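You operate a simulated robot arm through the tools that you are given. There is no shell and no other tool.

The job below is to be done with a simulated robot arm. You get a single attempt, and the scene is never put back.

## Task
Put the spark cover over the short slats, then ready the steel table.
Fine: fume flap and gas lever open, earth clamp on the copper plate before the table is switched on; the table display shows READY.

Only the result counts: the job must be done as asked and must still hold three seconds after the hand-in. Knocking over, shifting, dropping, spilling or breaking anything else fails it. A push-on lid holds only when it is set on centred and level and pressed home; a screw cap is set on level and turned clockwise until tight.

## Robot
A 6-joint arm with a two-finger gripper, fixed in place. Base frame: the origin is on the floor under the middle of its stand, x ahead of it, y to its left, z up; the work surface is at about z = 0.84. Readings come in m, rad, newtons and seconds.
It reaches about 1.637 m from its shoulder. Its first joint turns from -2.897 to 2.897 rad. Payload 3.43 kg.
The TCP is the grasp point between the finger pads, 0.02 m short of the fingertips. In the tool frame z runs along the fingers and y along their closing line. The gripper opens to 0.19 m; its body begins 0.248 m behind the TCP.
Orientation is that of the tool frame in the base frame, as a unit quaternion [x, y, z, w]. With the fingers straight down and closing along the base's y, the tool's x points along the base's -x, its y along +y and its z along -z.

## Interface
- The arm moves only by the tool step_arm. Its argument "series" is a list of rows, each a list of 7 numbers: the shift along the base's x, y, z in cm, then the turn, a rotation vector about the base's x, y, z in rad, then the finger opening in cm, from 0 to 19. In form: [[x, y, z, ax, ay, az, hand], ...]. A call has 1 to 20 rows; each row is the pose to reach, as a shift and turn from the pose commanded when the call began. A row lasts 0.2 s, in which the tool goes at most 0.05 m and 0.15 rad; a call with a longer step from one row to the next is refused whole, and so is a gripper value outside its range. Where a pose cannot be reached the arm comes as near as it can. A force on the tool above 90 N (or 10 N above the force at the start of the call, whichever is more), or a blocked arm, ends the call early, and 0.2 s more pass. Each finger travels about 0.045 m/s and halts on what it meets, pressing with about 21 N; the grip force reading is that of the motor and also rises with nothing between the fingers. The clock runs only during rows and for 0.2 s after the last one: add rows that repeat a pose to give the fingers time. It gives the time, the measured TCP pose, the force on the tool (base axes), the opening and the grip force at its end, in the units of the frame above (readings bear some noise), with the torque about the TCP (base axes, N m) and any sound that the robot's microphone picked up.
- Cameras (640 x 400 px; columns grow to the right, rows downward): "scene" is fixed at [0.0508, 0.5072, 1.6295]; the picture's right is [-0.39, -0.92, 0.00], its down [-0.53, 0.22, -0.82] and it looks along [0.76, -0.32, -0.57] (base axes); focal length 319 px, centre (320, 200). "wrist" rides on the gripper at [0.07, -0.008, -0.288] in the tool frame; the picture's right is [0.12, 0.99, 0.00], its down [-0.96, 0.12, -0.25] and it looks along [-0.24, 0.03, 0.97] (tool axes); focal length 261 px, centre (320, 200). There is no depth. A picture from a camera that has moved, and an enlarged one, comes with that camera's place and axes in the base frame and with its lens. The place of the scene camera against the robot may be out by one fixed shift of up to 0.012 m in any direction.
- get_image(camera): a new picture of that camera. No time passes.
- move_column(by): slides the trunk up (or, below 0, down) by that many m; the arm rides with it, the base frame stays. It gives what a move gives, with no picture.
- zoom(camera, box): a new picture of the part [left, top, right, bottom] of that camera's present view, enlarged. No time passes.
- close_job(): hands the job in; it is judged then, once.

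Places have to be worked out from the pictures, the camera data and where the tool is seen. Open the gripper and draw the arm clear of the work before you hand the job in, unless the task says otherwise.

The tools are called after "Emit:" as name(argument=value, ...) on one line, values as JSON. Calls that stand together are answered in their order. step_arm: Moves the arm, as the interface text tells. Its arguments: {"type":"object","properties":{"series":{"type":"array","items":{"type":"array","items":{"type":"number"}}}},"required":["series"]} The other tools are called the same way: move_column (by) moves the trunk up or down; get_image (camera) takes a picture; zoom (camera, box) takes an enlarged picture of a part of a camera's view; close_job () hands the job in.

At the start:

```text
clock: 0.0
tcp_pos: [0.5476, 0.2178, 1.3717]
tcp_rot: [0.0, 1.0, 0.001, 0.0]
contact_force: [0.4, 0.3, -0.4]
torque: [0.02, 0.01, 0.03]
finger_gap: 0.19
grasp_force: 0.1
trunk travel left (down, up): [-0.205, 0.035]
```

scene: 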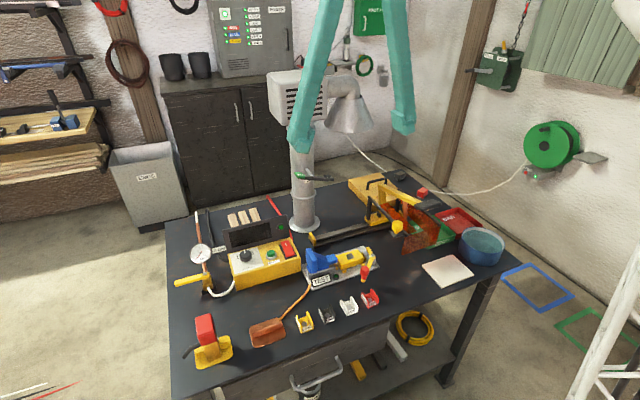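
wrist: 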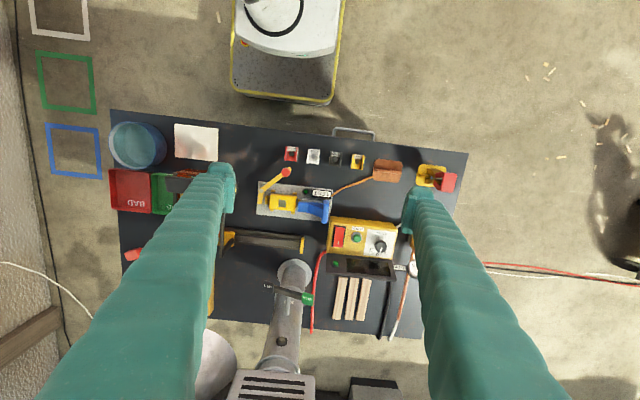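

I start by looking closer at the bench in both cameras to identify all items before moving.

Emit:
zoom(camera="scene", box=[160, 190, 320, 290])

Emit:
zoom(camera="scene", box=[280, 230, 400, 330])

Emit:
zoom(camera="scene", box=[340, 160, 520, 290])

Emit:
zoom(camera="scene", box=[170, 290, 320, 390])

Emit:
zoom(camera="scene", box=[260, 60, 420, 240])

Emit:
zoom(camera="scene", box=[200, 0, 420, 100])

Emit:
zoom(camera="wrist", box=[240, 130, 480, 340])

Emit:
zoom(camera="wrist", box=[100, 100, 300, 340])

```text
4.00 times, centred on (240, 240) of scene
camera zoom: at [0.0508, 0.5072, 1.6295], right [-0.39, -0.92, 0.0], down [-0.53, 0.22, -0.82], along [0.76, -0.32, -0.57], focal length 1277 px, centre (640, 40)
```

zoom: 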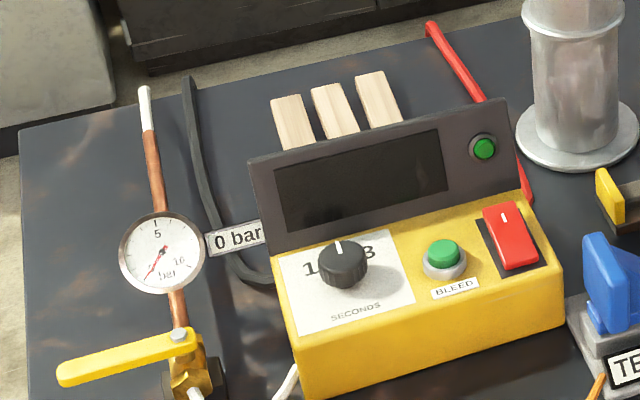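

```text
4.00 times, centred on (340, 280) of scene
camera zoom: at [0.0508, 0.5072, 1.6295], right [-0.39, -0.92, 0.0], down [-0.53, 0.22, -0.82], along [0.76, -0.32, -0.57], focal length 1277 px, centre (240, -120)
```

zoom: 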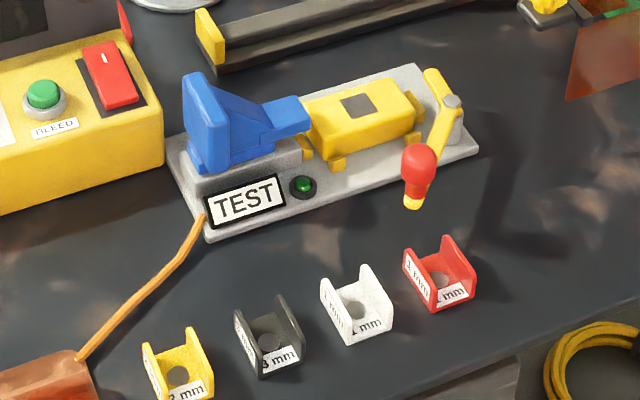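

```text
3.08 times, centred on (430, 225) of scene
camera zoom: at [0.0508, 0.5072, 1.6295], right [-0.39, -0.92, 0.0], down [-0.53, 0.22, -0.82], along [0.76, -0.32, -0.57], focal length 982 px, centre (-18, 123)
```

zoom: 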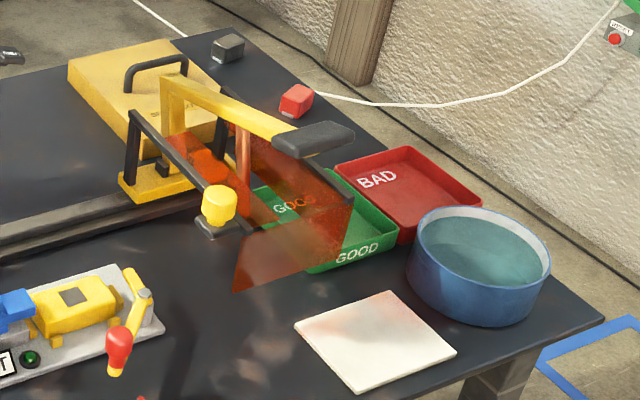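

```text
4.00 times, centred on (245, 340) of scene
camera zoom: at [0.0508, 0.5072, 1.6295], right [-0.39, -0.92, 0.0], down [-0.53, 0.22, -0.82], along [0.76, -0.32, -0.57], focal length 1277 px, centre (620, -360)
```

zoom: 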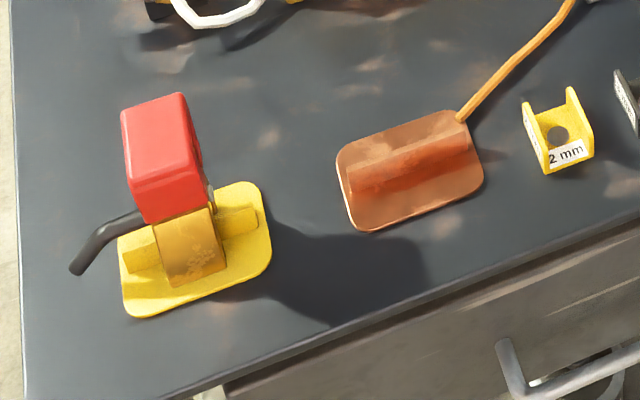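

```text
2.22 times, centred on (340, 150) of scene
camera zoom: at [0.0508, 0.5072, 1.6295], right [-0.39, -0.92, 0.0], down [-0.53, 0.22, -0.82], along [0.76, -0.32, -0.57], focal length 710 px, centre (276, 311)
```

zoom: 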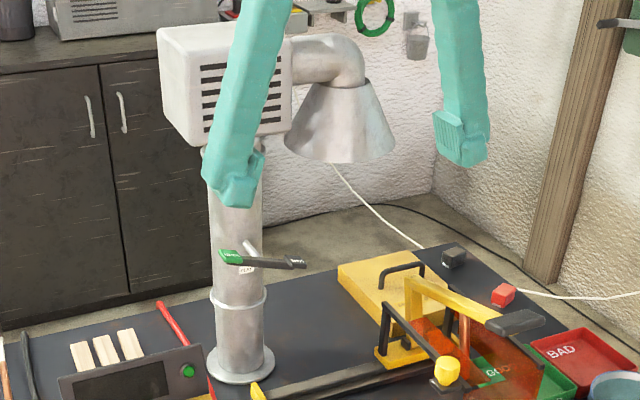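

```text
2.91 times, centred on (310, 50) of scene
camera zoom: at [0.0508, 0.5072, 1.6295], right [-0.39, -0.92, 0.0], down [-0.53, 0.22, -0.82], along [0.76, -0.32, -0.57], focal length 929 px, centre (349, 636)
```

zoom: 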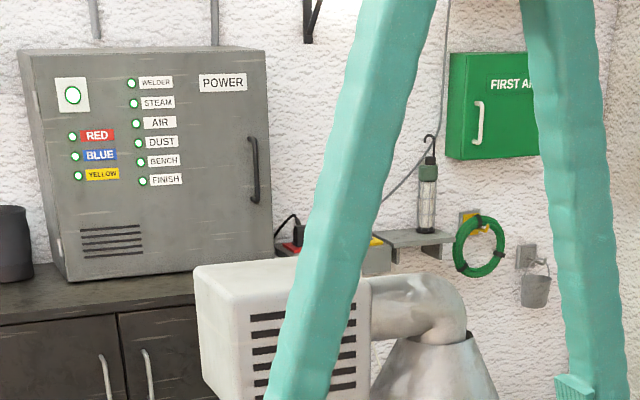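

```text
1.90 times, centred on (360, 235) of wrist
camera zoom: at [0.4764, 0.2087, 1.6598], right [-0.12, 0.99, 0.0], down [0.96, 0.11, 0.25], along [0.24, 0.03, -0.97], focal length 496 px, centre (244, 133)
```

zoom: 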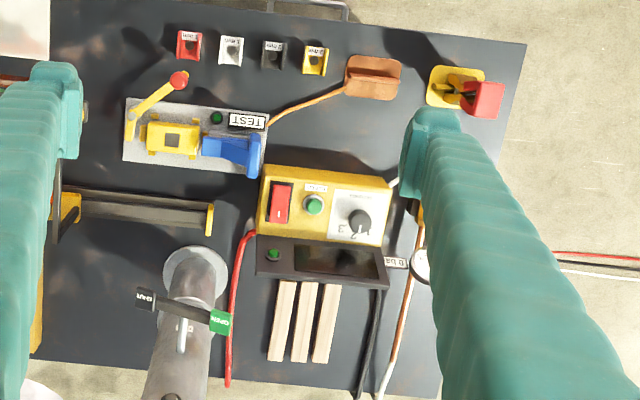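

```text
1.67 times, centred on (200, 220) of wrist
camera zoom: at [0.4764, 0.2087, 1.6598], right [-0.12, 0.99, 0.0], down [0.96, 0.11, 0.25], along [0.24, 0.03, -0.97], focal length 434 px, centre (520, 167)
```

zoom: 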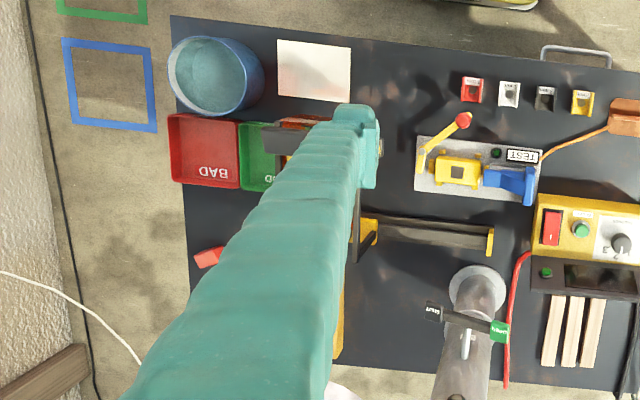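

The bench holds a fume column with a flap lever, a gas lever with gauge, a control box, a red clamp on a yellow dock, a copper plate, and wooden slats. I zoom in further on the key parts.

Emit:
zoom(camera="scene", box=[285, 160, 345, 200])

Emit:
zoom(camera="scene", box=[340, 160, 440, 250])

Emit:
zoom(camera="scene", box=[165, 200, 245, 310])

Emit:
zoom(camera="scene", box=[170, 300, 300, 380])

Emit:
zoom(camera="scene", box=[0, 30, 120, 200])

Emit:
zoom(camera="scene", box=[215, 230, 315, 300])

Emit:
zoom(camera="scene", box=[460, 20, 640, 190])

Emit:
zoom(camera="scene", box=[290, 300, 460, 400])

```text
10.00 times, centred on (315, 180) of scene
camera zoom: at [0.0508, 0.5072, 1.6295], right [-0.39, -0.92, 0.0], down [-0.53, 0.22, -0.82], along [0.76, -0.32, -0.57], focal length 3193 px, centre (370, 400)
```

zoom: 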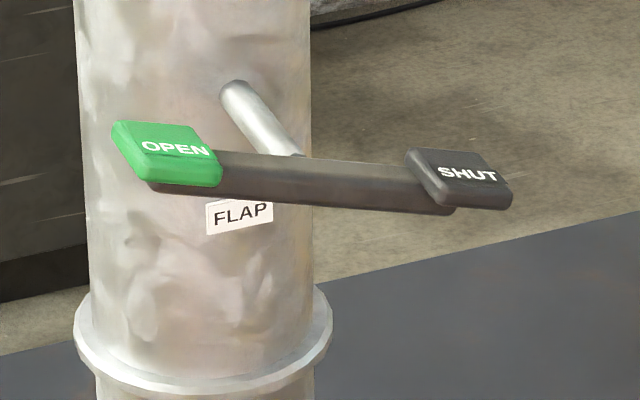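

```text
4.44 times, centred on (390, 205) of scene
camera zoom: at [0.0508, 0.5072, 1.6295], right [-0.39, -0.92, 0.0], down [-0.53, 0.22, -0.82], along [0.76, -0.32, -0.57], focal length 1419 px, centre (9, 178)
```

zoom: 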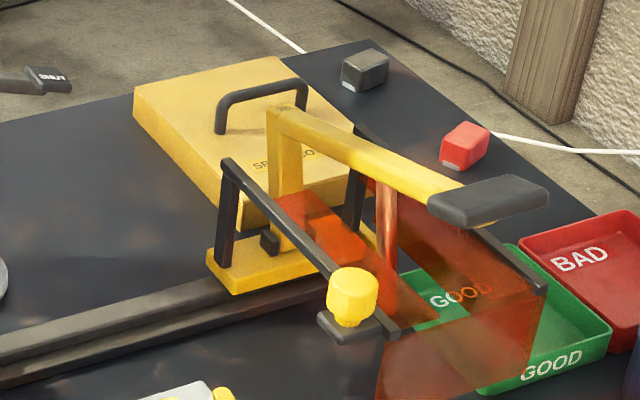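

```text
3.64 times, centred on (205, 255) of scene
camera zoom: at [0.0508, 0.5072, 1.6295], right [-0.39, -0.92, 0.0], down [-0.53, 0.22, -0.82], along [0.76, -0.32, -0.57], focal length 1161 px, centre (738, 0)
```

zoom: 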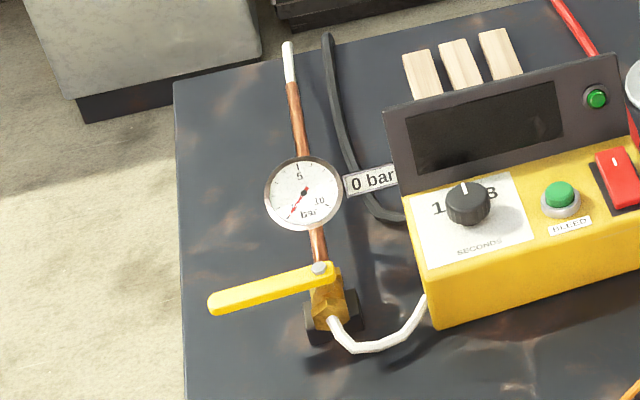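

```text
4.92 times, centred on (235, 340) of scene
camera zoom: at [0.0508, 0.5072, 1.6295], right [-0.39, -0.92, 0.0], down [-0.53, 0.22, -0.82], along [0.76, -0.32, -0.57], focal length 1572 px, centre (738, -489)
```

zoom: 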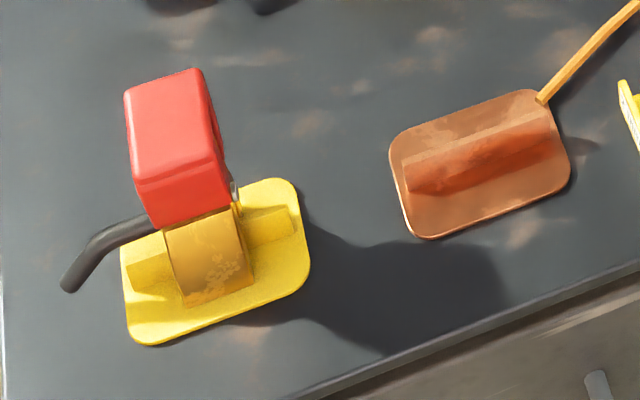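

```text
2.35 times, centred on (60, 115) of scene
camera zoom: at [0.0508, 0.5072, 1.6295], right [-0.39, -0.92, 0.0], down [-0.53, 0.22, -0.82], along [0.76, -0.32, -0.57], focal length 751 px, centre (932, 400)
```

zoom: 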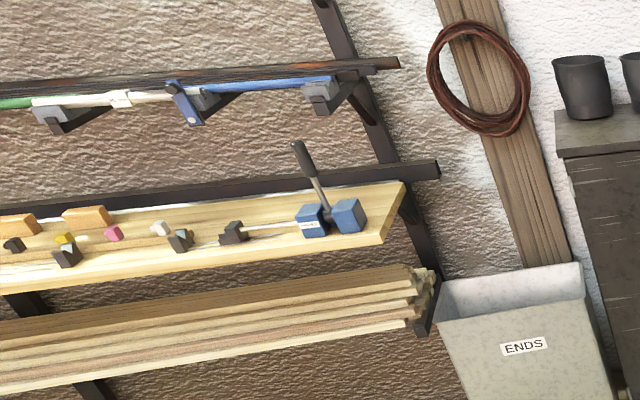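

```text
5.71 times, centred on (265, 265) of scene
camera zoom: at [0.0508, 0.5072, 1.6295], right [-0.39, -0.92, 0.0], down [-0.53, 0.22, -0.82], along [0.76, -0.32, -0.57], focal length 1824 px, centre (634, -171)
```

zoom: 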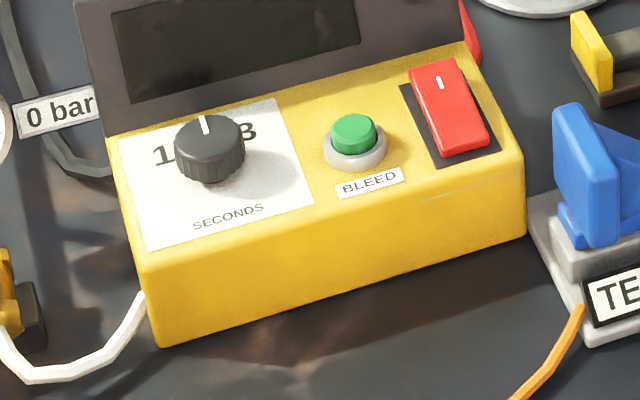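

```text
2.35 times, centred on (550, 105) of scene
camera zoom: at [0.0508, 0.5072, 1.6295], right [-0.39, -0.92, 0.0], down [-0.53, 0.22, -0.82], along [0.76, -0.32, -0.57], focal length 751 px, centre (-221, 424)
```

zoom: 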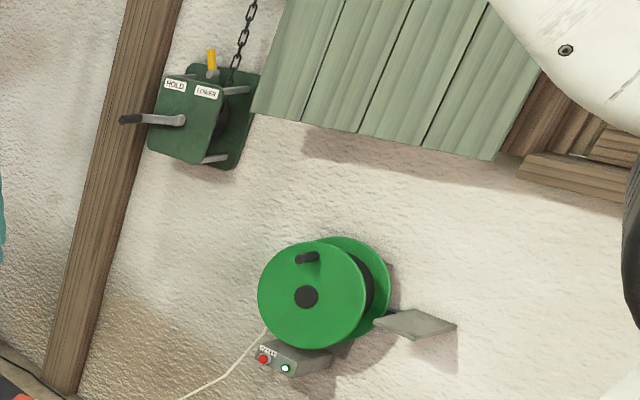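

```text
3.76 times, centred on (375, 350) of scene
camera zoom: at [0.0508, 0.5072, 1.6295], right [-0.39, -0.92, 0.0], down [-0.53, 0.22, -0.82], along [0.76, -0.32, -0.57], focal length 1202 px, centre (113, -365)
```

zoom: 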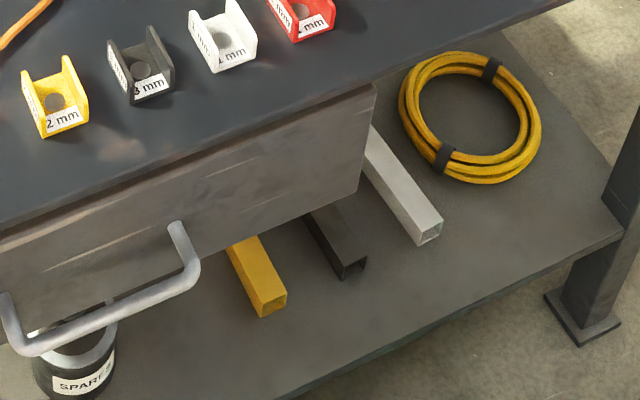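

The yellow lid with the black handle is lettered "SPARK CO…", so that is the spark cover, and the three wooden strips behind the display are the slats. I move the hand left and forward to look down on the slats, gas valve and control box from another angle.

Emit:
step_arm(series=[[3, 3.5, 0, 0, 0, 0, 19], [6, 7, 0, 0, 0, 0, 19], [9, 10.5, 0, 0, 0, 0, 19], [12, 14, 0, 0, 0, 0, 19], [15, 17.5, 0, 0, 0, 0, 19], [18, 20, 0, 0, 0, 0, 19], [20, 20, 0, 0, 0, 0, 19]])

Emit:
get_image(camera="wrist")

Emit:
get_image(camera="scene")

```text
clock: 1.6
tcp_pos: [0.7158, 0.4021, 1.3168]
tcp_rot: [-0.001, 1.0, 0.006, 0.009]
contact_force: [0.3, 0.1, -0.3]
torque: [-0.03, -0.07, 0.02]
finger_gap: 0.19
grasp_force: 0.0
out of reach, approached as far as the arm can: row 2, 3, 4, 5, 6, 7
trunk travel left (down, up): [-0.205, 0.035]
```

```text
taken
camera wrist: at [0.6399, 0.3905, 1.6032], right [-0.12, 0.99, 0.01], down [0.96, 0.11, 0.27], along [0.26, 0.04, -0.96], focal length 261 px, centre (320, 200)
```

wrist: 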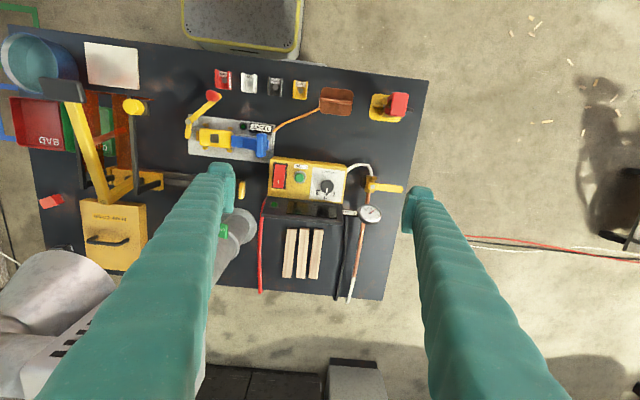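

```text
taken
```

scene: 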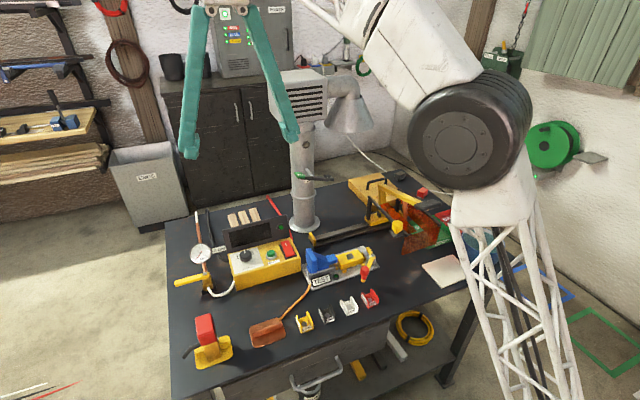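

From here the slats, gas valve and the spark cover are all visible; reach is limiting at this height, so I should work lower. I zoom in on the wrist view before moving on.

Emit:
zoom(camera="wrist", box=[240, 140, 420, 310])

Emit:
zoom(camera="wrist", box=[0, 80, 200, 290])

Emit:
zoom(camera="wrist", box=[300, 70, 420, 140])

Emit:
zoom(camera="wrist", box=[260, 150, 360, 230])

```text
2.35 times, centred on (330, 225) of wrist
camera zoom: at [0.6399, 0.3905, 1.6032], right [-0.12, 0.99, 0.01], down [0.96, 0.11, 0.27], along [0.26, 0.04, -0.96], focal length 613 px, centre (296, 141)
```

zoom: 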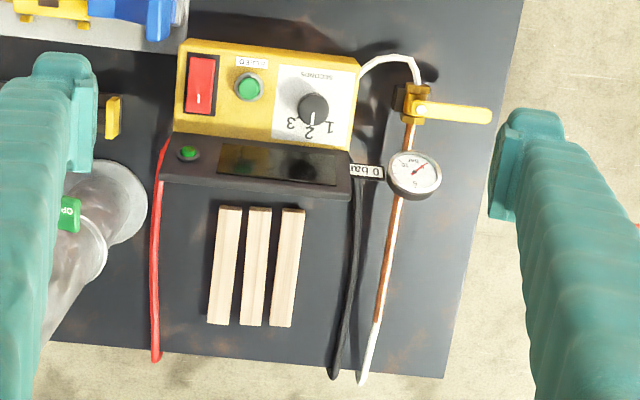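

```text
1.90 times, centred on (100, 185) of wrist
camera zoom: at [0.6399, 0.3905, 1.6032], right [-0.12, 0.99, 0.01], down [0.96, 0.11, 0.27], along [0.26, 0.04, -0.96], focal length 496 px, centre (739, 229)
```

zoom: 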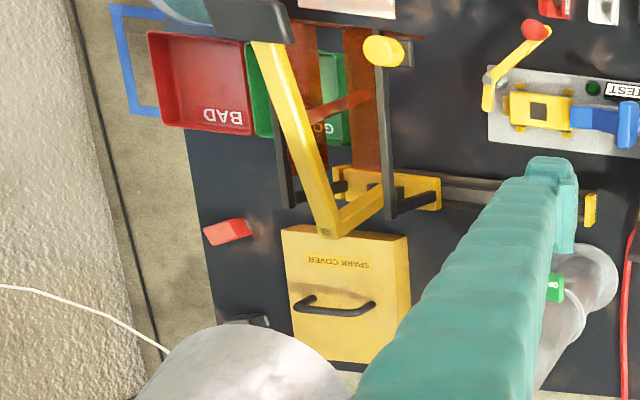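

```text
5.33 times, centred on (360, 105) of wrist
camera zoom: at [0.6399, 0.3905, 1.6032], right [-0.12, 0.99, 0.01], down [0.96, 0.11, 0.27], along [0.26, 0.04, -0.96], focal length 1390 px, centre (107, 707)
```

zoom: 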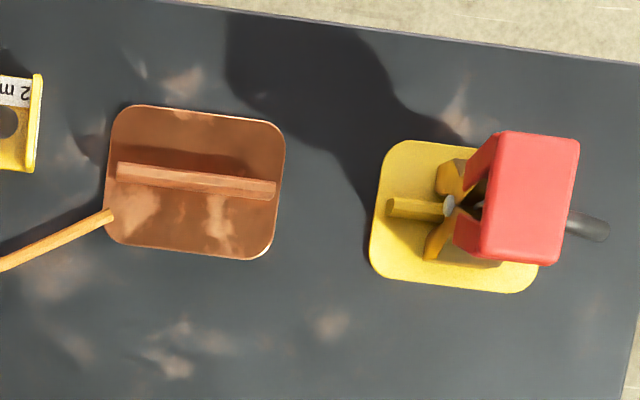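

```text
5.00 times, centred on (310, 190) of wrist
camera zoom: at [0.6399, 0.3905, 1.6032], right [-0.12, 0.99, 0.01], down [0.96, 0.11, 0.27], along [0.26, 0.04, -0.96], focal length 1303 px, centre (370, 250)
```

zoom: 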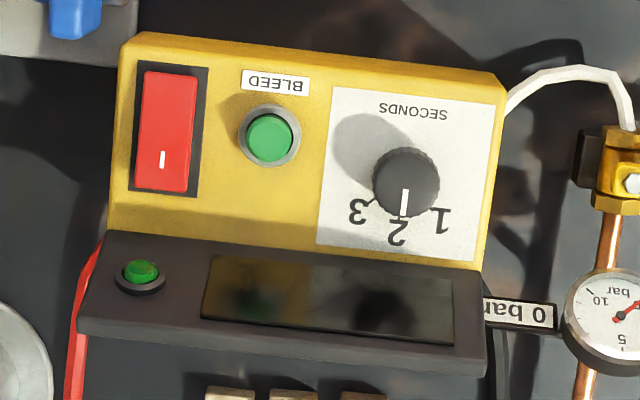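

I now have coarse positions (slats near x≈0.93–1.11, y≈0.33–0.45; cover near x≈1.05, y≈-0.19; hood near x≈0.95, y≈0.01). I move the hand to the right at lower height to view the spark cover closely and measure it.

Emit:
step_arm(series=[[-2, -4, -1, 0, 0, 0, 19], [-3, -8.5, -2, 0, 0, 0, 19], [-3, -13, -3, 0, 0, 0, 19], [-3, -17.5, -4, 0, 0, 0, 19], [-3, -22, -5, 0, 0, 0, 19], [-3, -26.5, -6, 0, 0, 0, 19], [-3, -31, -7, 0, 0, 0, 19], [-3, -35.5, -8, 0, 0, 0, 19], [-3, -40, -9, 0, 0, 0, 19], [-3, -44.5, -10, 0, 0, 0, 19], [-3, -49, -11, 0, 0, 0, 19], [-3, -53.5, -12, 0, 0, 0, 19], [-3, -58, -12, 0, 0, 0, 19], [-3, -61, -12, 0, 0, 0, 19]])

Emit:
get_image(camera="wrist")

Emit:
get_image(camera="scene")

```text
clock: 4.6
tcp_pos: [0.6851, -0.2082, 1.1943]
tcp_rot: [0.0, 1.0, 0.002, -0.001]
contact_force: [-0.3, 0.7, 0.0]
torque: [-0.08, 0.03, 0.0]
finger_gap: 0.1903
grasp_force: 0.1
trunk travel left (down, up): [-0.205, 0.035]
```

```text
taken
camera wrist: at [0.6144, -0.2175, 1.4828], right [-0.12, 0.99, 0.0], down [0.96, 0.12, 0.25], along [0.24, 0.03, -0.97], focal length 261 px, centre (320, 200)
```

wrist: 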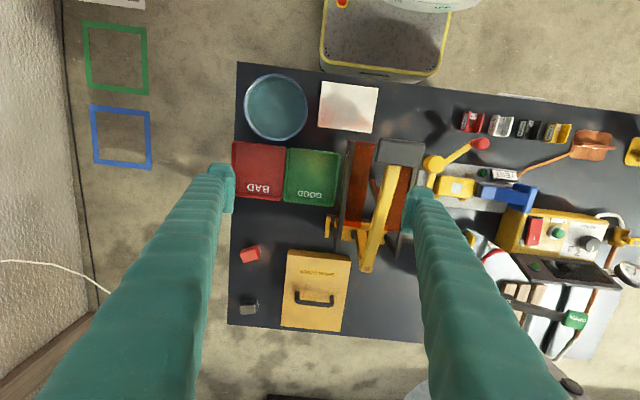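

```text
taken
```

scene: 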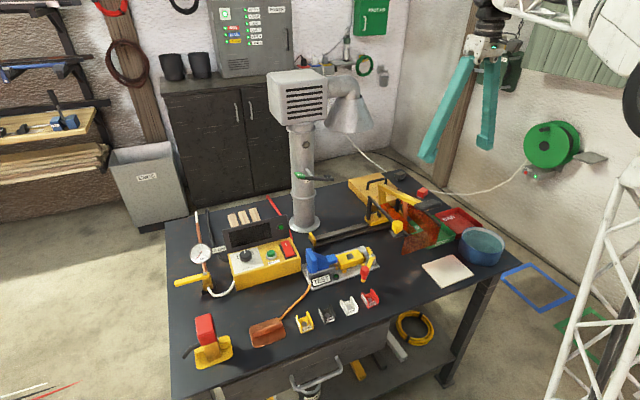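

The cover is now in clear view; I enlarge it, the saw beside it, and the hood area.

Emit:
zoom(camera="wrist", box=[220, 230, 380, 340])

Emit:
zoom(camera="wrist", box=[420, 220, 640, 400])

Emit:
zoom(camera="scene", box=[255, 60, 385, 145])

Emit:
zoom(camera="scene", box=[340, 165, 440, 230])

```text
3.64 times, centred on (300, 285) of wrist
camera zoom: at [0.6144, -0.2175, 1.4828], right [-0.12, 0.99, 0.0], down [0.96, 0.12, 0.25], along [0.24, 0.03, -0.97], focal length 948 px, centre (393, -109)
```

zoom: 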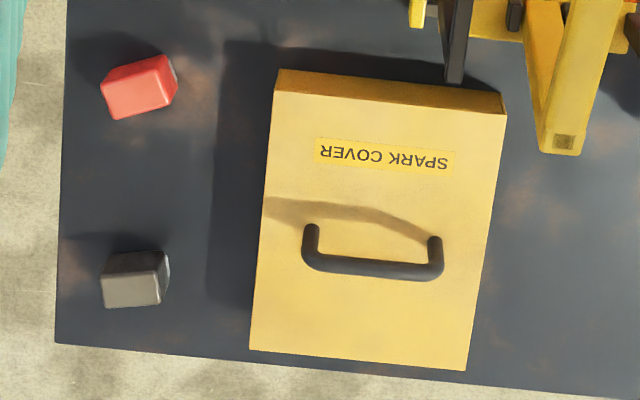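

```text
2.22 times, centred on (530, 310) of wrist
camera zoom: at [0.6144, -0.2175, 1.4828], right [-0.12, 0.99, 0.0], down [0.96, 0.12, 0.25], along [0.24, 0.03, -0.97], focal length 579 px, centre (-147, -44)
```

zoom: 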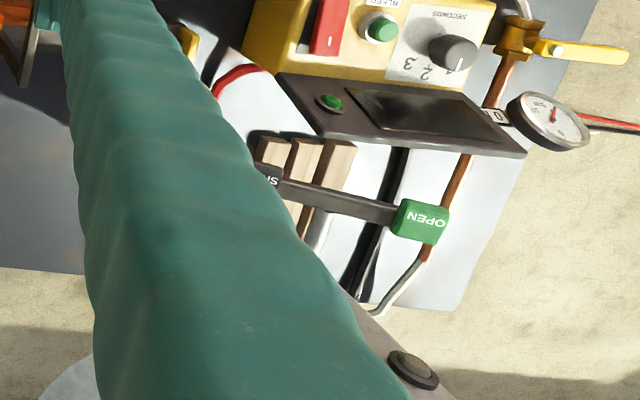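

```text
4.71 times, centred on (320, 102) of scene
camera zoom: at [0.0508, 0.5072, 1.6295], right [-0.39, -0.92, 0.0], down [-0.53, 0.22, -0.82], along [0.76, -0.32, -0.57], focal length 1502 px, centre (320, 659)
```

zoom: 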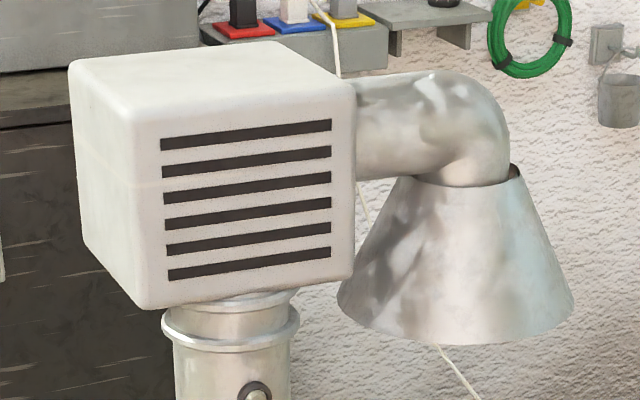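

```text
6.15 times, centred on (390, 198) of scene
camera zoom: at [0.0508, 0.5072, 1.6295], right [-0.39, -0.92, 0.0], down [-0.53, 0.22, -0.82], along [0.76, -0.32, -0.57], focal length 1965 px, centre (-111, 215)
```

zoom: 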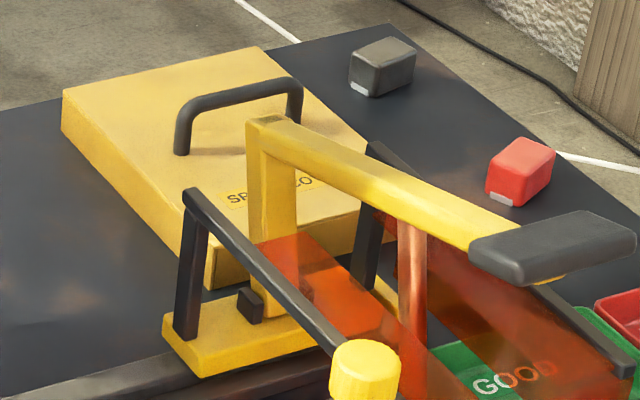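

The cover measures about 0.215 × 0.165 m, centred near (1.0275, -0.178), with its handle bar along y at z≈0.906; the slats occupy x 0.94–1.11, y 0.33–0.45. I turn the hand 90° about z so the fingers close along x, ready for the handle.

Emit:
step_arm(series=[[0, 0, 0, 0, 0, 0.1428, 19], [0, 0, 0, 0, 0, 0.2856, 19], [0, 0, 0, 0, 0, 0.4284, 19], [0, 0, 0, 0, 0, 0.5712, 19], [0, 0, 0, 0, 0, 0.714, 19], [0, 0, 0, 0, 0, 0.8568, 19], [0, 0, 0, 0, 0, 0.9996, 17], [0, 0, 0, 0, 0, 1.1424, 15], [0, 0, 0, 0, 0, 1.2852, 13], [0, 0, 0, 0, 0, 1.428, 11], [0, 0, 0, 0, 0, 1.5708, 9], [0, 0, 0, 0, 0, 1.5708, 8], [0, 0, 0, 0, 0, 1.5708, 8]])

Emit:
get_image(camera="wrist")

Emit:
get_image(camera="scene")

```text
clock: 7.4
tcp_pos: [0.6848, -0.2069, 1.1937]
tcp_rot: [0.707, -0.707, -0.001, 0.001]
contact_force: [0.7, 0.2, 0.8]
torque: [-0.03, 0.01, -0.01]
finger_gap: 0.0797
grasp_force: 0.1
trunk travel left (down, up): [-0.205, 0.035]
```

```text
taken
camera wrist: at [0.6942, -0.2771, 1.4815], right [-0.99, -0.12, 0.0], down [-0.12, 0.96, 0.25], along [-0.03, 0.24, -0.97], focal length 261 px, centre (320, 200)
```

wrist: 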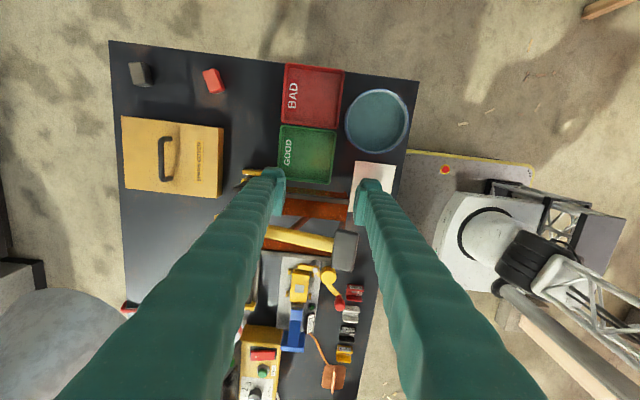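

```text
taken
```

scene: 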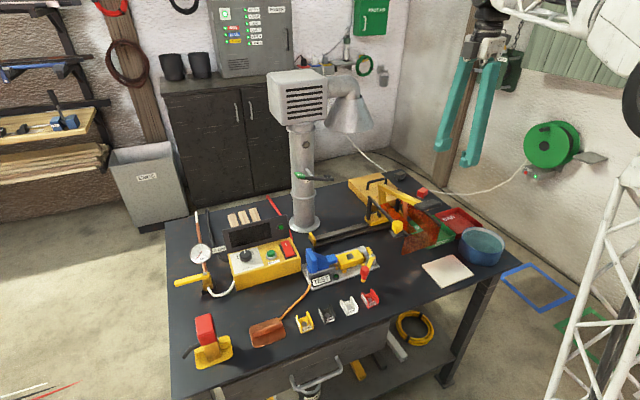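

Fingers now close along x with the camera on the far right side. I move forward toward the cover at z≈1.10, and see whether it is within reach.

Emit:
step_arm(series=[[4, 0.3, -1.5, 0, 0, 0, 8], [8, 0.6, -3, 0, 0, 0, 8], [12, 0.9, -4.5, 0, 0, 0, 8], [16, 1.2, -6, 0, 0, 0, 8], [20, 1.5, -7.5, 0, 0, 0, 8], [24, 1.8, -9, 0, 0, 0, 8], [28, 2.1, -9.5, 0, 0, 0, 8]])

Emit:
get_image(camera="wrist")

Emit:
get_image(camera="scene")

```text
clock: 9.0
tcp_pos: [0.9643, -0.1863, 1.0978]
tcp_rot: [0.708, -0.707, 0.0, 0.0]
contact_force: [-1.1, -0.6, 0.9]
torque: [0.03, -0.16, 0.0]
finger_gap: 0.0799
grasp_force: 0.1
trunk travel left (down, up): [-0.205, 0.035]
```

```text
taken
camera wrist: at [0.9727, -0.2555, 1.3868], right [-0.99, -0.12, 0.0], down [-0.11, 0.96, 0.25], along [-0.03, 0.24, -0.97], focal length 261 px, centre (320, 200)
```

wrist: 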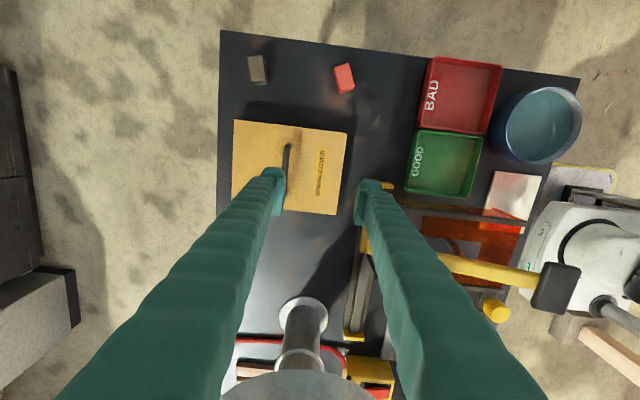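

```text
taken
```

scene: 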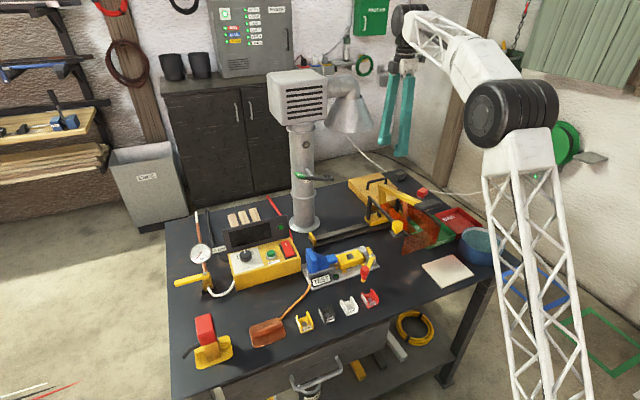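

The pose is comfortably reachable here. I raise the trunk for more reach at the slats, then tilt the hand 0.28 rad so the wrist stays back toward the robot and away from the hood and fan box.

Emit:
move_column(by=0.034)

Emit:
step_arm(series=[[2, 0.3, 0, 0, -0.14, 0, 8], [5, 0.6, -2, 0, -0.28, 0, 8], [6.3, 0.7, -5, 0, -0.28, 0, 8], [6.3, 0.7, -8, 0, -0.28, 0, 7], [6.3, 0.7, -10, 0, -0.28, 0, 6]])

Emit:
get_image(camera="wrist")

Emit:
get_image(camera="scene")

```text
clock: 9.8
tcp_pos: [0.965, -0.1856, 1.1318]
tcp_rot: [-0.707, 0.707, 0.001, -0.002]
contact_force: [-0.4, -0.2, -0.2]
torque: [0.02, 0.03, 0.03]
finger_gap: 0.08
grasp_force: 0.1
trunk travel left (down, up): [-0.239, 0.001]
```

```text
clock: 11.0
tcp_pos: [1.0278, -0.1794, 1.032]
tcp_rot: [0.7, -0.7, 0.098, -0.098]
contact_force: [0.1, -0.3, -0.3]
torque: [-0.02, -0.02, -0.03]
finger_gap: 0.0599
grasp_force: 0.1
trunk travel left (down, up): [-0.239, 0.001]
```

```text
taken
camera wrist: at [0.9568, -0.2488, 1.3111], right [-0.95, -0.12, -0.27], down [-0.18, 0.96, 0.21], along [0.24, 0.24, -0.94], focal length 261 px, centre (320, 200)
```

wrist: 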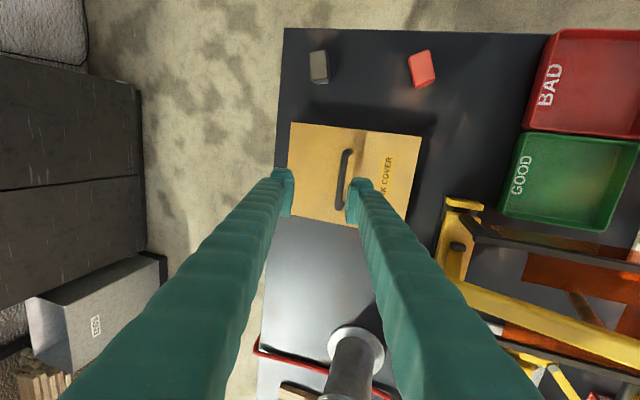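

```text
taken
```

scene: 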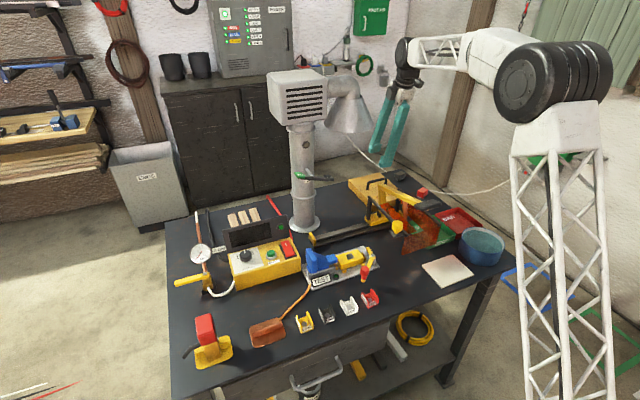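

Projecting the handle position into this view matches the picture (≈(342,180)), so the estimate is good. I lower straight down around the handle bar and close the fingers.

Emit:
step_arm(series=[[0, 0, -4, 0, 0, 0, 6], [0, 0, -8, 0, 0, 0, 6], [0, 0, -11, 0, 0, 0, 6], [0, 0, -12.6, 0, 0, 0, 6]])

Emit:
zoom(camera="wrist", box=[240, 100, 420, 260])

Emit:
zoom(camera="scene", box=[320, 80, 440, 220])

```text
clock: 12.0
tcp_pos: [1.028, -0.1778, 0.9062]
tcp_rot: [0.7, -0.7, 0.098, -0.098]
contact_force: [-0.9, 0.5, 5.8]
torque: [0.01, 0.23, -0.01]
finger_gap: 0.0601
grasp_force: 0.6
trunk travel left (down, up): [-0.239, 0.001]
```

```text
2.50 times, centred on (330, 180) of wrist
camera zoom: at [0.9553, -0.2484, 1.1861], right [-0.95, -0.12, -0.27], down [-0.18, 0.96, 0.21], along [0.24, 0.24, -0.94], focal length 652 px, centre (295, 250)
```

zoom: 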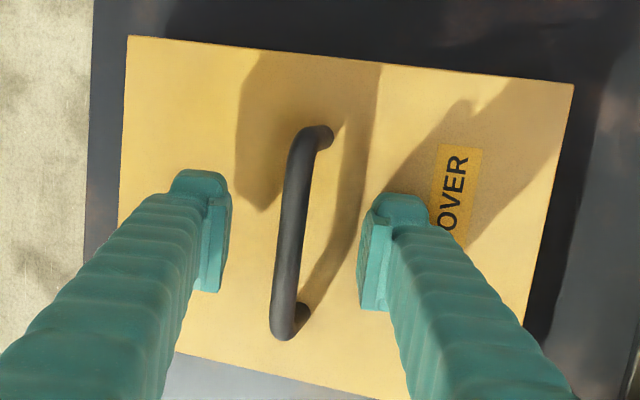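

```text
2.86 times, centred on (380, 150) of scene
camera zoom: at [0.0508, 0.5072, 1.6295], right [-0.39, -0.92, 0.0], down [-0.53, 0.22, -0.82], along [0.76, -0.32, -0.57], focal length 912 px, centre (149, 343)
```

zoom: 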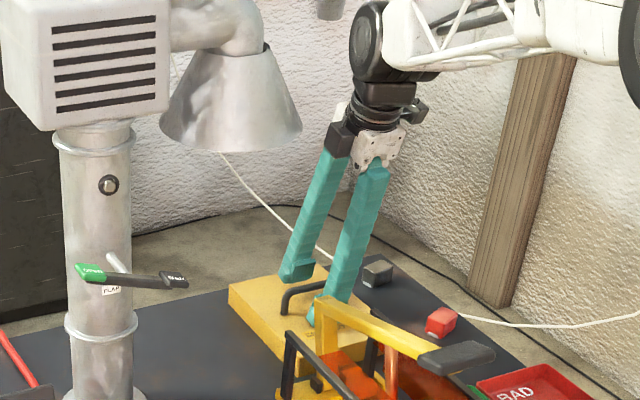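

A light touch (5.8 N) shows the lower fingertip grazing the lid because of the tilt. I back up 1 cm, narrow the opening, come down a little, then close on the bar.

Emit:
step_arm(series=[[0, 0, 1, 0, 0, 0, 5], [0, 0, 1, 0, 0, 0, 3.5], [0, 0, 1, 0, 0, 0, 2.4], [0, 0, 0.5, 0, 0, 0, 2.2], [0, 0, 0.3, 0, 0, 0, 1], [0, 0, 0.3, 0, 0, 0, 0], [0, 0, 0.3, 0, 0, 0, 0], [0, 0, 0.3, 0, 0, 0, 0]])

Emit:
zoom(camera="wrist", box=[240, 100, 420, 260])

```text
clock: 13.8
tcp_pos: [1.0281, -0.1788, 0.9096]
tcp_rot: [-0.7, 0.701, -0.098, 0.098]
contact_force: [3.1, -0.7, 4.3]
torque: [0.05, -0.01, -0.14]
finger_gap: 0.0076
grasp_force: 21.0
trunk travel left (down, up): [-0.239, 0.001]
```

```text
2.50 times, centred on (330, 180) of wrist
camera zoom: at [0.9559, -0.2485, 1.1891], right [-0.95, -0.12, -0.27], down [-0.18, 0.96, 0.21], along [0.24, 0.24, -0.94], focal length 652 px, centre (295, 250)
```

zoom: 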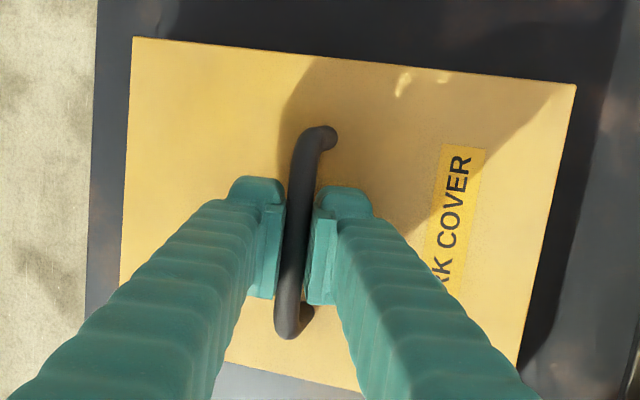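

The fingers have stopped on the bar (gap 7.6 mm, 21 N). I lift a few centimetres and check that the cover comes with it level.

Emit:
step_arm(series=[[0, 0, 1, 0, 0, 0, 0], [0, 0, 2.5, 0, 0, 0, 0], [0, 0, 4, 0, 0, 0, 0], [0, 0, 4, 0, 0, 0, 0]])

Emit:
get_image(camera="wrist")

Emit:
zoom(camera="scene", box=[320, 80, 460, 230])

```text
clock: 14.8
tcp_pos: [1.0269, -0.1787, 0.9491]
tcp_rot: [0.701, -0.7, 0.098, -0.097]
contact_force: [0.4, 0.2, -0.4]
torque: [-0.02, -0.02, -0.03]
finger_gap: 0.0
grasp_force: 21.0
trunk travel left (down, up): [-0.239, 0.001]
```

```text
taken
camera wrist: at [0.956, -0.2483, 1.2296], right [-0.95, -0.12, -0.27], down [-0.18, 0.96, 0.21], along [0.24, 0.24, -0.94], focal length 261 px, centre (320, 200)
```

wrist: 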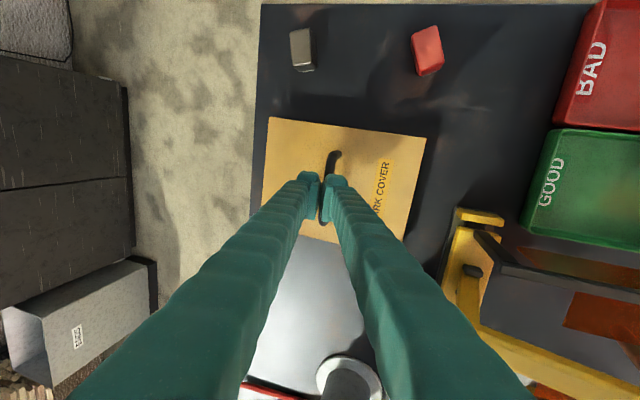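

```text
2.67 times, centred on (390, 155) of scene
camera zoom: at [0.0508, 0.5072, 1.6295], right [-0.39, -0.92, 0.0], down [-0.53, 0.22, -0.82], along [0.76, -0.32, -0.57], focal length 851 px, centre (133, 320)
```

zoom: 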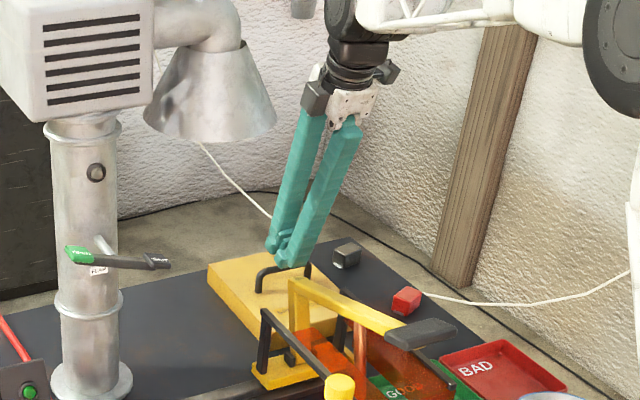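

The fingers slipped off (gap went to 0) and the cover stayed where it was. I look closely to see how the bar sits relative to the fingertips.

Emit:
zoom(camera="wrist", box=[250, 100, 440, 260])

Emit:
zoom(camera="scene", box=[345, 155, 405, 205])

```text
2.50 times, centred on (345, 180) of wrist
camera zoom: at [0.956, -0.2483, 1.2296], right [-0.95, -0.12, -0.27], down [-0.18, 0.96, 0.21], along [0.24, 0.24, -0.94], focal length 652 px, centre (258, 250)
```

zoom: 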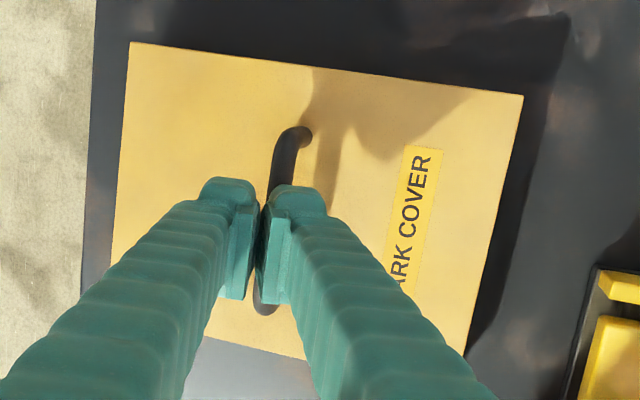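

```text
8.00 times, centred on (375, 180) of scene
camera zoom: at [0.0508, 0.5072, 1.6295], right [-0.39, -0.92, 0.0], down [-0.53, 0.22, -0.82], along [0.76, -0.32, -0.57], focal length 2554 px, centre (-120, 360)
```

zoom: 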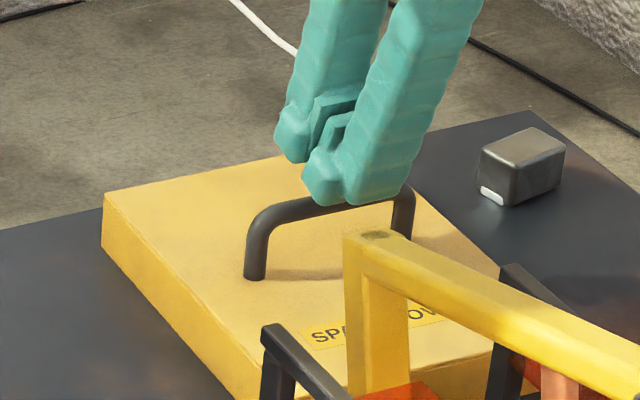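

The cover hasn't moved, so the pads simply slid off the bar. To learn the true bar height I lower the closed fingertips gently onto it and watch for contact force.

Emit:
step_arm(series=[[0, 0, -0.5, 0, 0, 0, 0], [0, 0, -1.0, 0, 0, 0, 0], [0, 0, -1.2, 0, 0, 0, 0]])

Emit:
step_arm(series=[[0, 0, -0.2, 0, 0, 0, 0], [0, 0, -0.4, 0, 0, 0, 0]])

```text
clock: 15.6
tcp_pos: [1.0275, -0.1779, 0.9373]
tcp_rot: [-0.7, 0.701, -0.097, 0.097]
contact_force: [0.1, 0.5, 0.0]
torque: [0.0, 0.01, -0.03]
finger_gap: 0.0
grasp_force: 20.4
trunk travel left (down, up): [-0.239, 0.001]
```

```text
clock: 16.2
tcp_pos: [1.0273, -0.1785, 0.9346]
tcp_rot: [-0.7, 0.7, -0.099, 0.098]
contact_force: [-3.3, 0.5, 12.0]
torque: [-0.1, 0.06, -0.04]
finger_gap: 0.0
grasp_force: 21.2
trunk travel left (down, up): [-0.239, 0.001]
```

Contact at z≈0.935 confirms the bar top at about 0.914, so the grip height was right. I reopen, go down a bit deeper, close, and this time lift only slightly to read the load.

Emit:
step_arm(series=[[0, 0, 1.2, 0, 0, 0, 1], [0, 0, 1.2, 0, 0, 0, 2.6], [0, 0, 1.2, 0, 0, 0, 2.6], [0, 0, -1, 0, 0, 0, 2.6], [0, 0, -2.9, 0, 0, 0, 2.6], [0, 0, -2.9, 0, 0, 0, 2.6]])

Emit:
step_arm(series=[[0, 0, 0, 0, 0, 0, 1.5], [0, 0, 0, 0, 0, 0, 0], [0, 0, 0, 0, 0, 0, 0], [0, 0, 0, 0, 0, 0, 0], [0, 0, 0, 0, 0, 0, 0], [0, 0, 0, 0, 0, 0, 0]])

Emit:
step_arm(series=[[0, 0, 0.1, 0, 0, 0, 0], [0, 0, 0.2, 0, 0, 0, 0], [0, 0, 0.3, 0, 0, 0, 0], [0, 0, 0.3, 0, 0, 0, 0]])

```text
clock: 17.6
tcp_pos: [1.0276, -0.1787, 0.9039]
tcp_rot: [-0.7, 0.701, -0.098, 0.098]
contact_force: [0.4, -0.1, -0.1]
torque: [-0.03, 0.03, 0.01]
finger_gap: 0.0259
grasp_force: 0.1
trunk travel left (down, up): [-0.239, 0.001]
```

```text
clock: 19.0
tcp_pos: [1.0289, -0.1776, 0.9039]
tcp_rot: [0.701, -0.7, 0.098, -0.098]
contact_force: [2.6, 0.0, 4.4]
torque: [0.09, 0.02, -0.3]
finger_gap: 0.0072
grasp_force: 21.2
trunk travel left (down, up): [-0.239, 0.001]
```

```text
clock: 20.0
tcp_pos: [1.0282, -0.179, 0.9055]
tcp_rot: [0.701, -0.7, 0.097, -0.098]
contact_force: [-0.5, -0.3, 0.3]
torque: [-0.01, 0.03, -0.01]
finger_gap: 0.0068
grasp_force: 20.4
trunk travel left (down, up): [-0.239, 0.001]
```

The load read almost nothing after a 3 mm lift, so I look at how the pads hold the bar before lifting further.

Emit:
zoom(camera="scene", box=[345, 155, 405, 205])

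Emit:
zoom(camera="wrist", box=[270, 130, 390, 230])

Emit:
step_arm(series=[[0, 0, 0.2, 0, 0, 0, 0], [0, 0, 0.4, 0, 0, 0, 0], [0, 0, 0.4, 0, 0, 0, 0]])

Emit:
zoom(camera="scene", box=[345, 155, 405, 205])

```text
8.00 times, centred on (375, 180) of scene
camera zoom: at [0.0508, 0.5072, 1.6295], right [-0.39, -0.92, 0.0], down [-0.53, 0.22, -0.82], along [0.76, -0.32, -0.57], focal length 2554 px, centre (-120, 360)
```

zoom: 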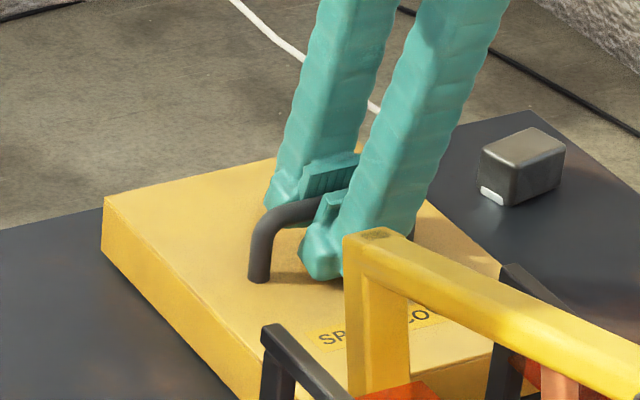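

```text
4.00 times, centred on (330, 180) of wrist
camera zoom: at [0.9564, -0.2488, 1.1861], right [-0.96, -0.12, -0.27], down [-0.18, 0.96, 0.21], along [0.24, 0.24, -0.94], focal length 1043 px, centre (280, 280)
```

zoom: 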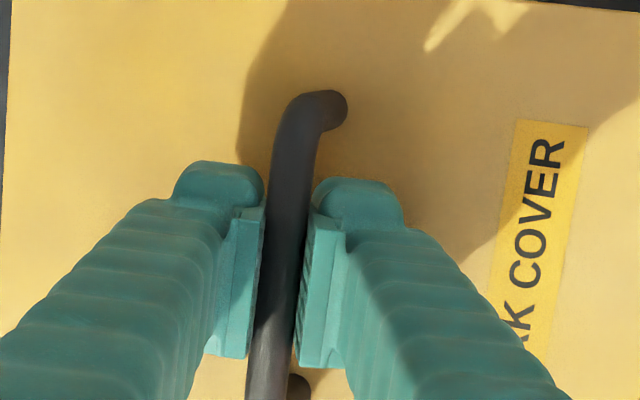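

```text
clock: 20.8
tcp_pos: [1.0282, -0.1771, 0.9104]
tcp_rot: [0.701, -0.7, 0.097, -0.098]
contact_force: [0.0, -0.7, -5.6]
torque: [0.02, 0.01, 0.0]
finger_gap: 0.0073
grasp_force: 21.2
trunk travel left (down, up): [-0.239, 0.001]
```

```text
8.00 times, centred on (375, 180) of scene
camera zoom: at [0.0508, 0.5072, 1.6295], right [-0.39, -0.92, 0.0], down [-0.53, 0.22, -0.82], along [0.76, -0.32, -0.57], focal length 2554 px, centre (-120, 360)
```

zoom: 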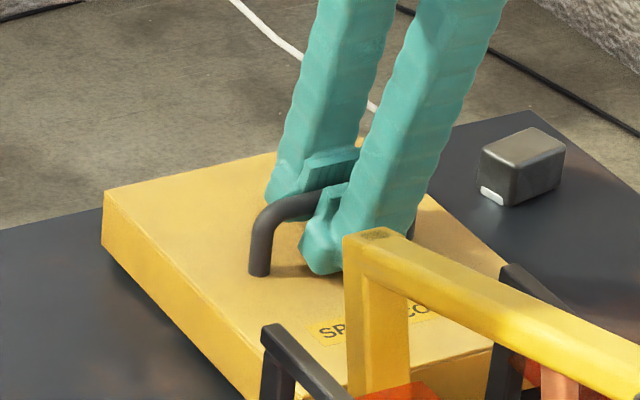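

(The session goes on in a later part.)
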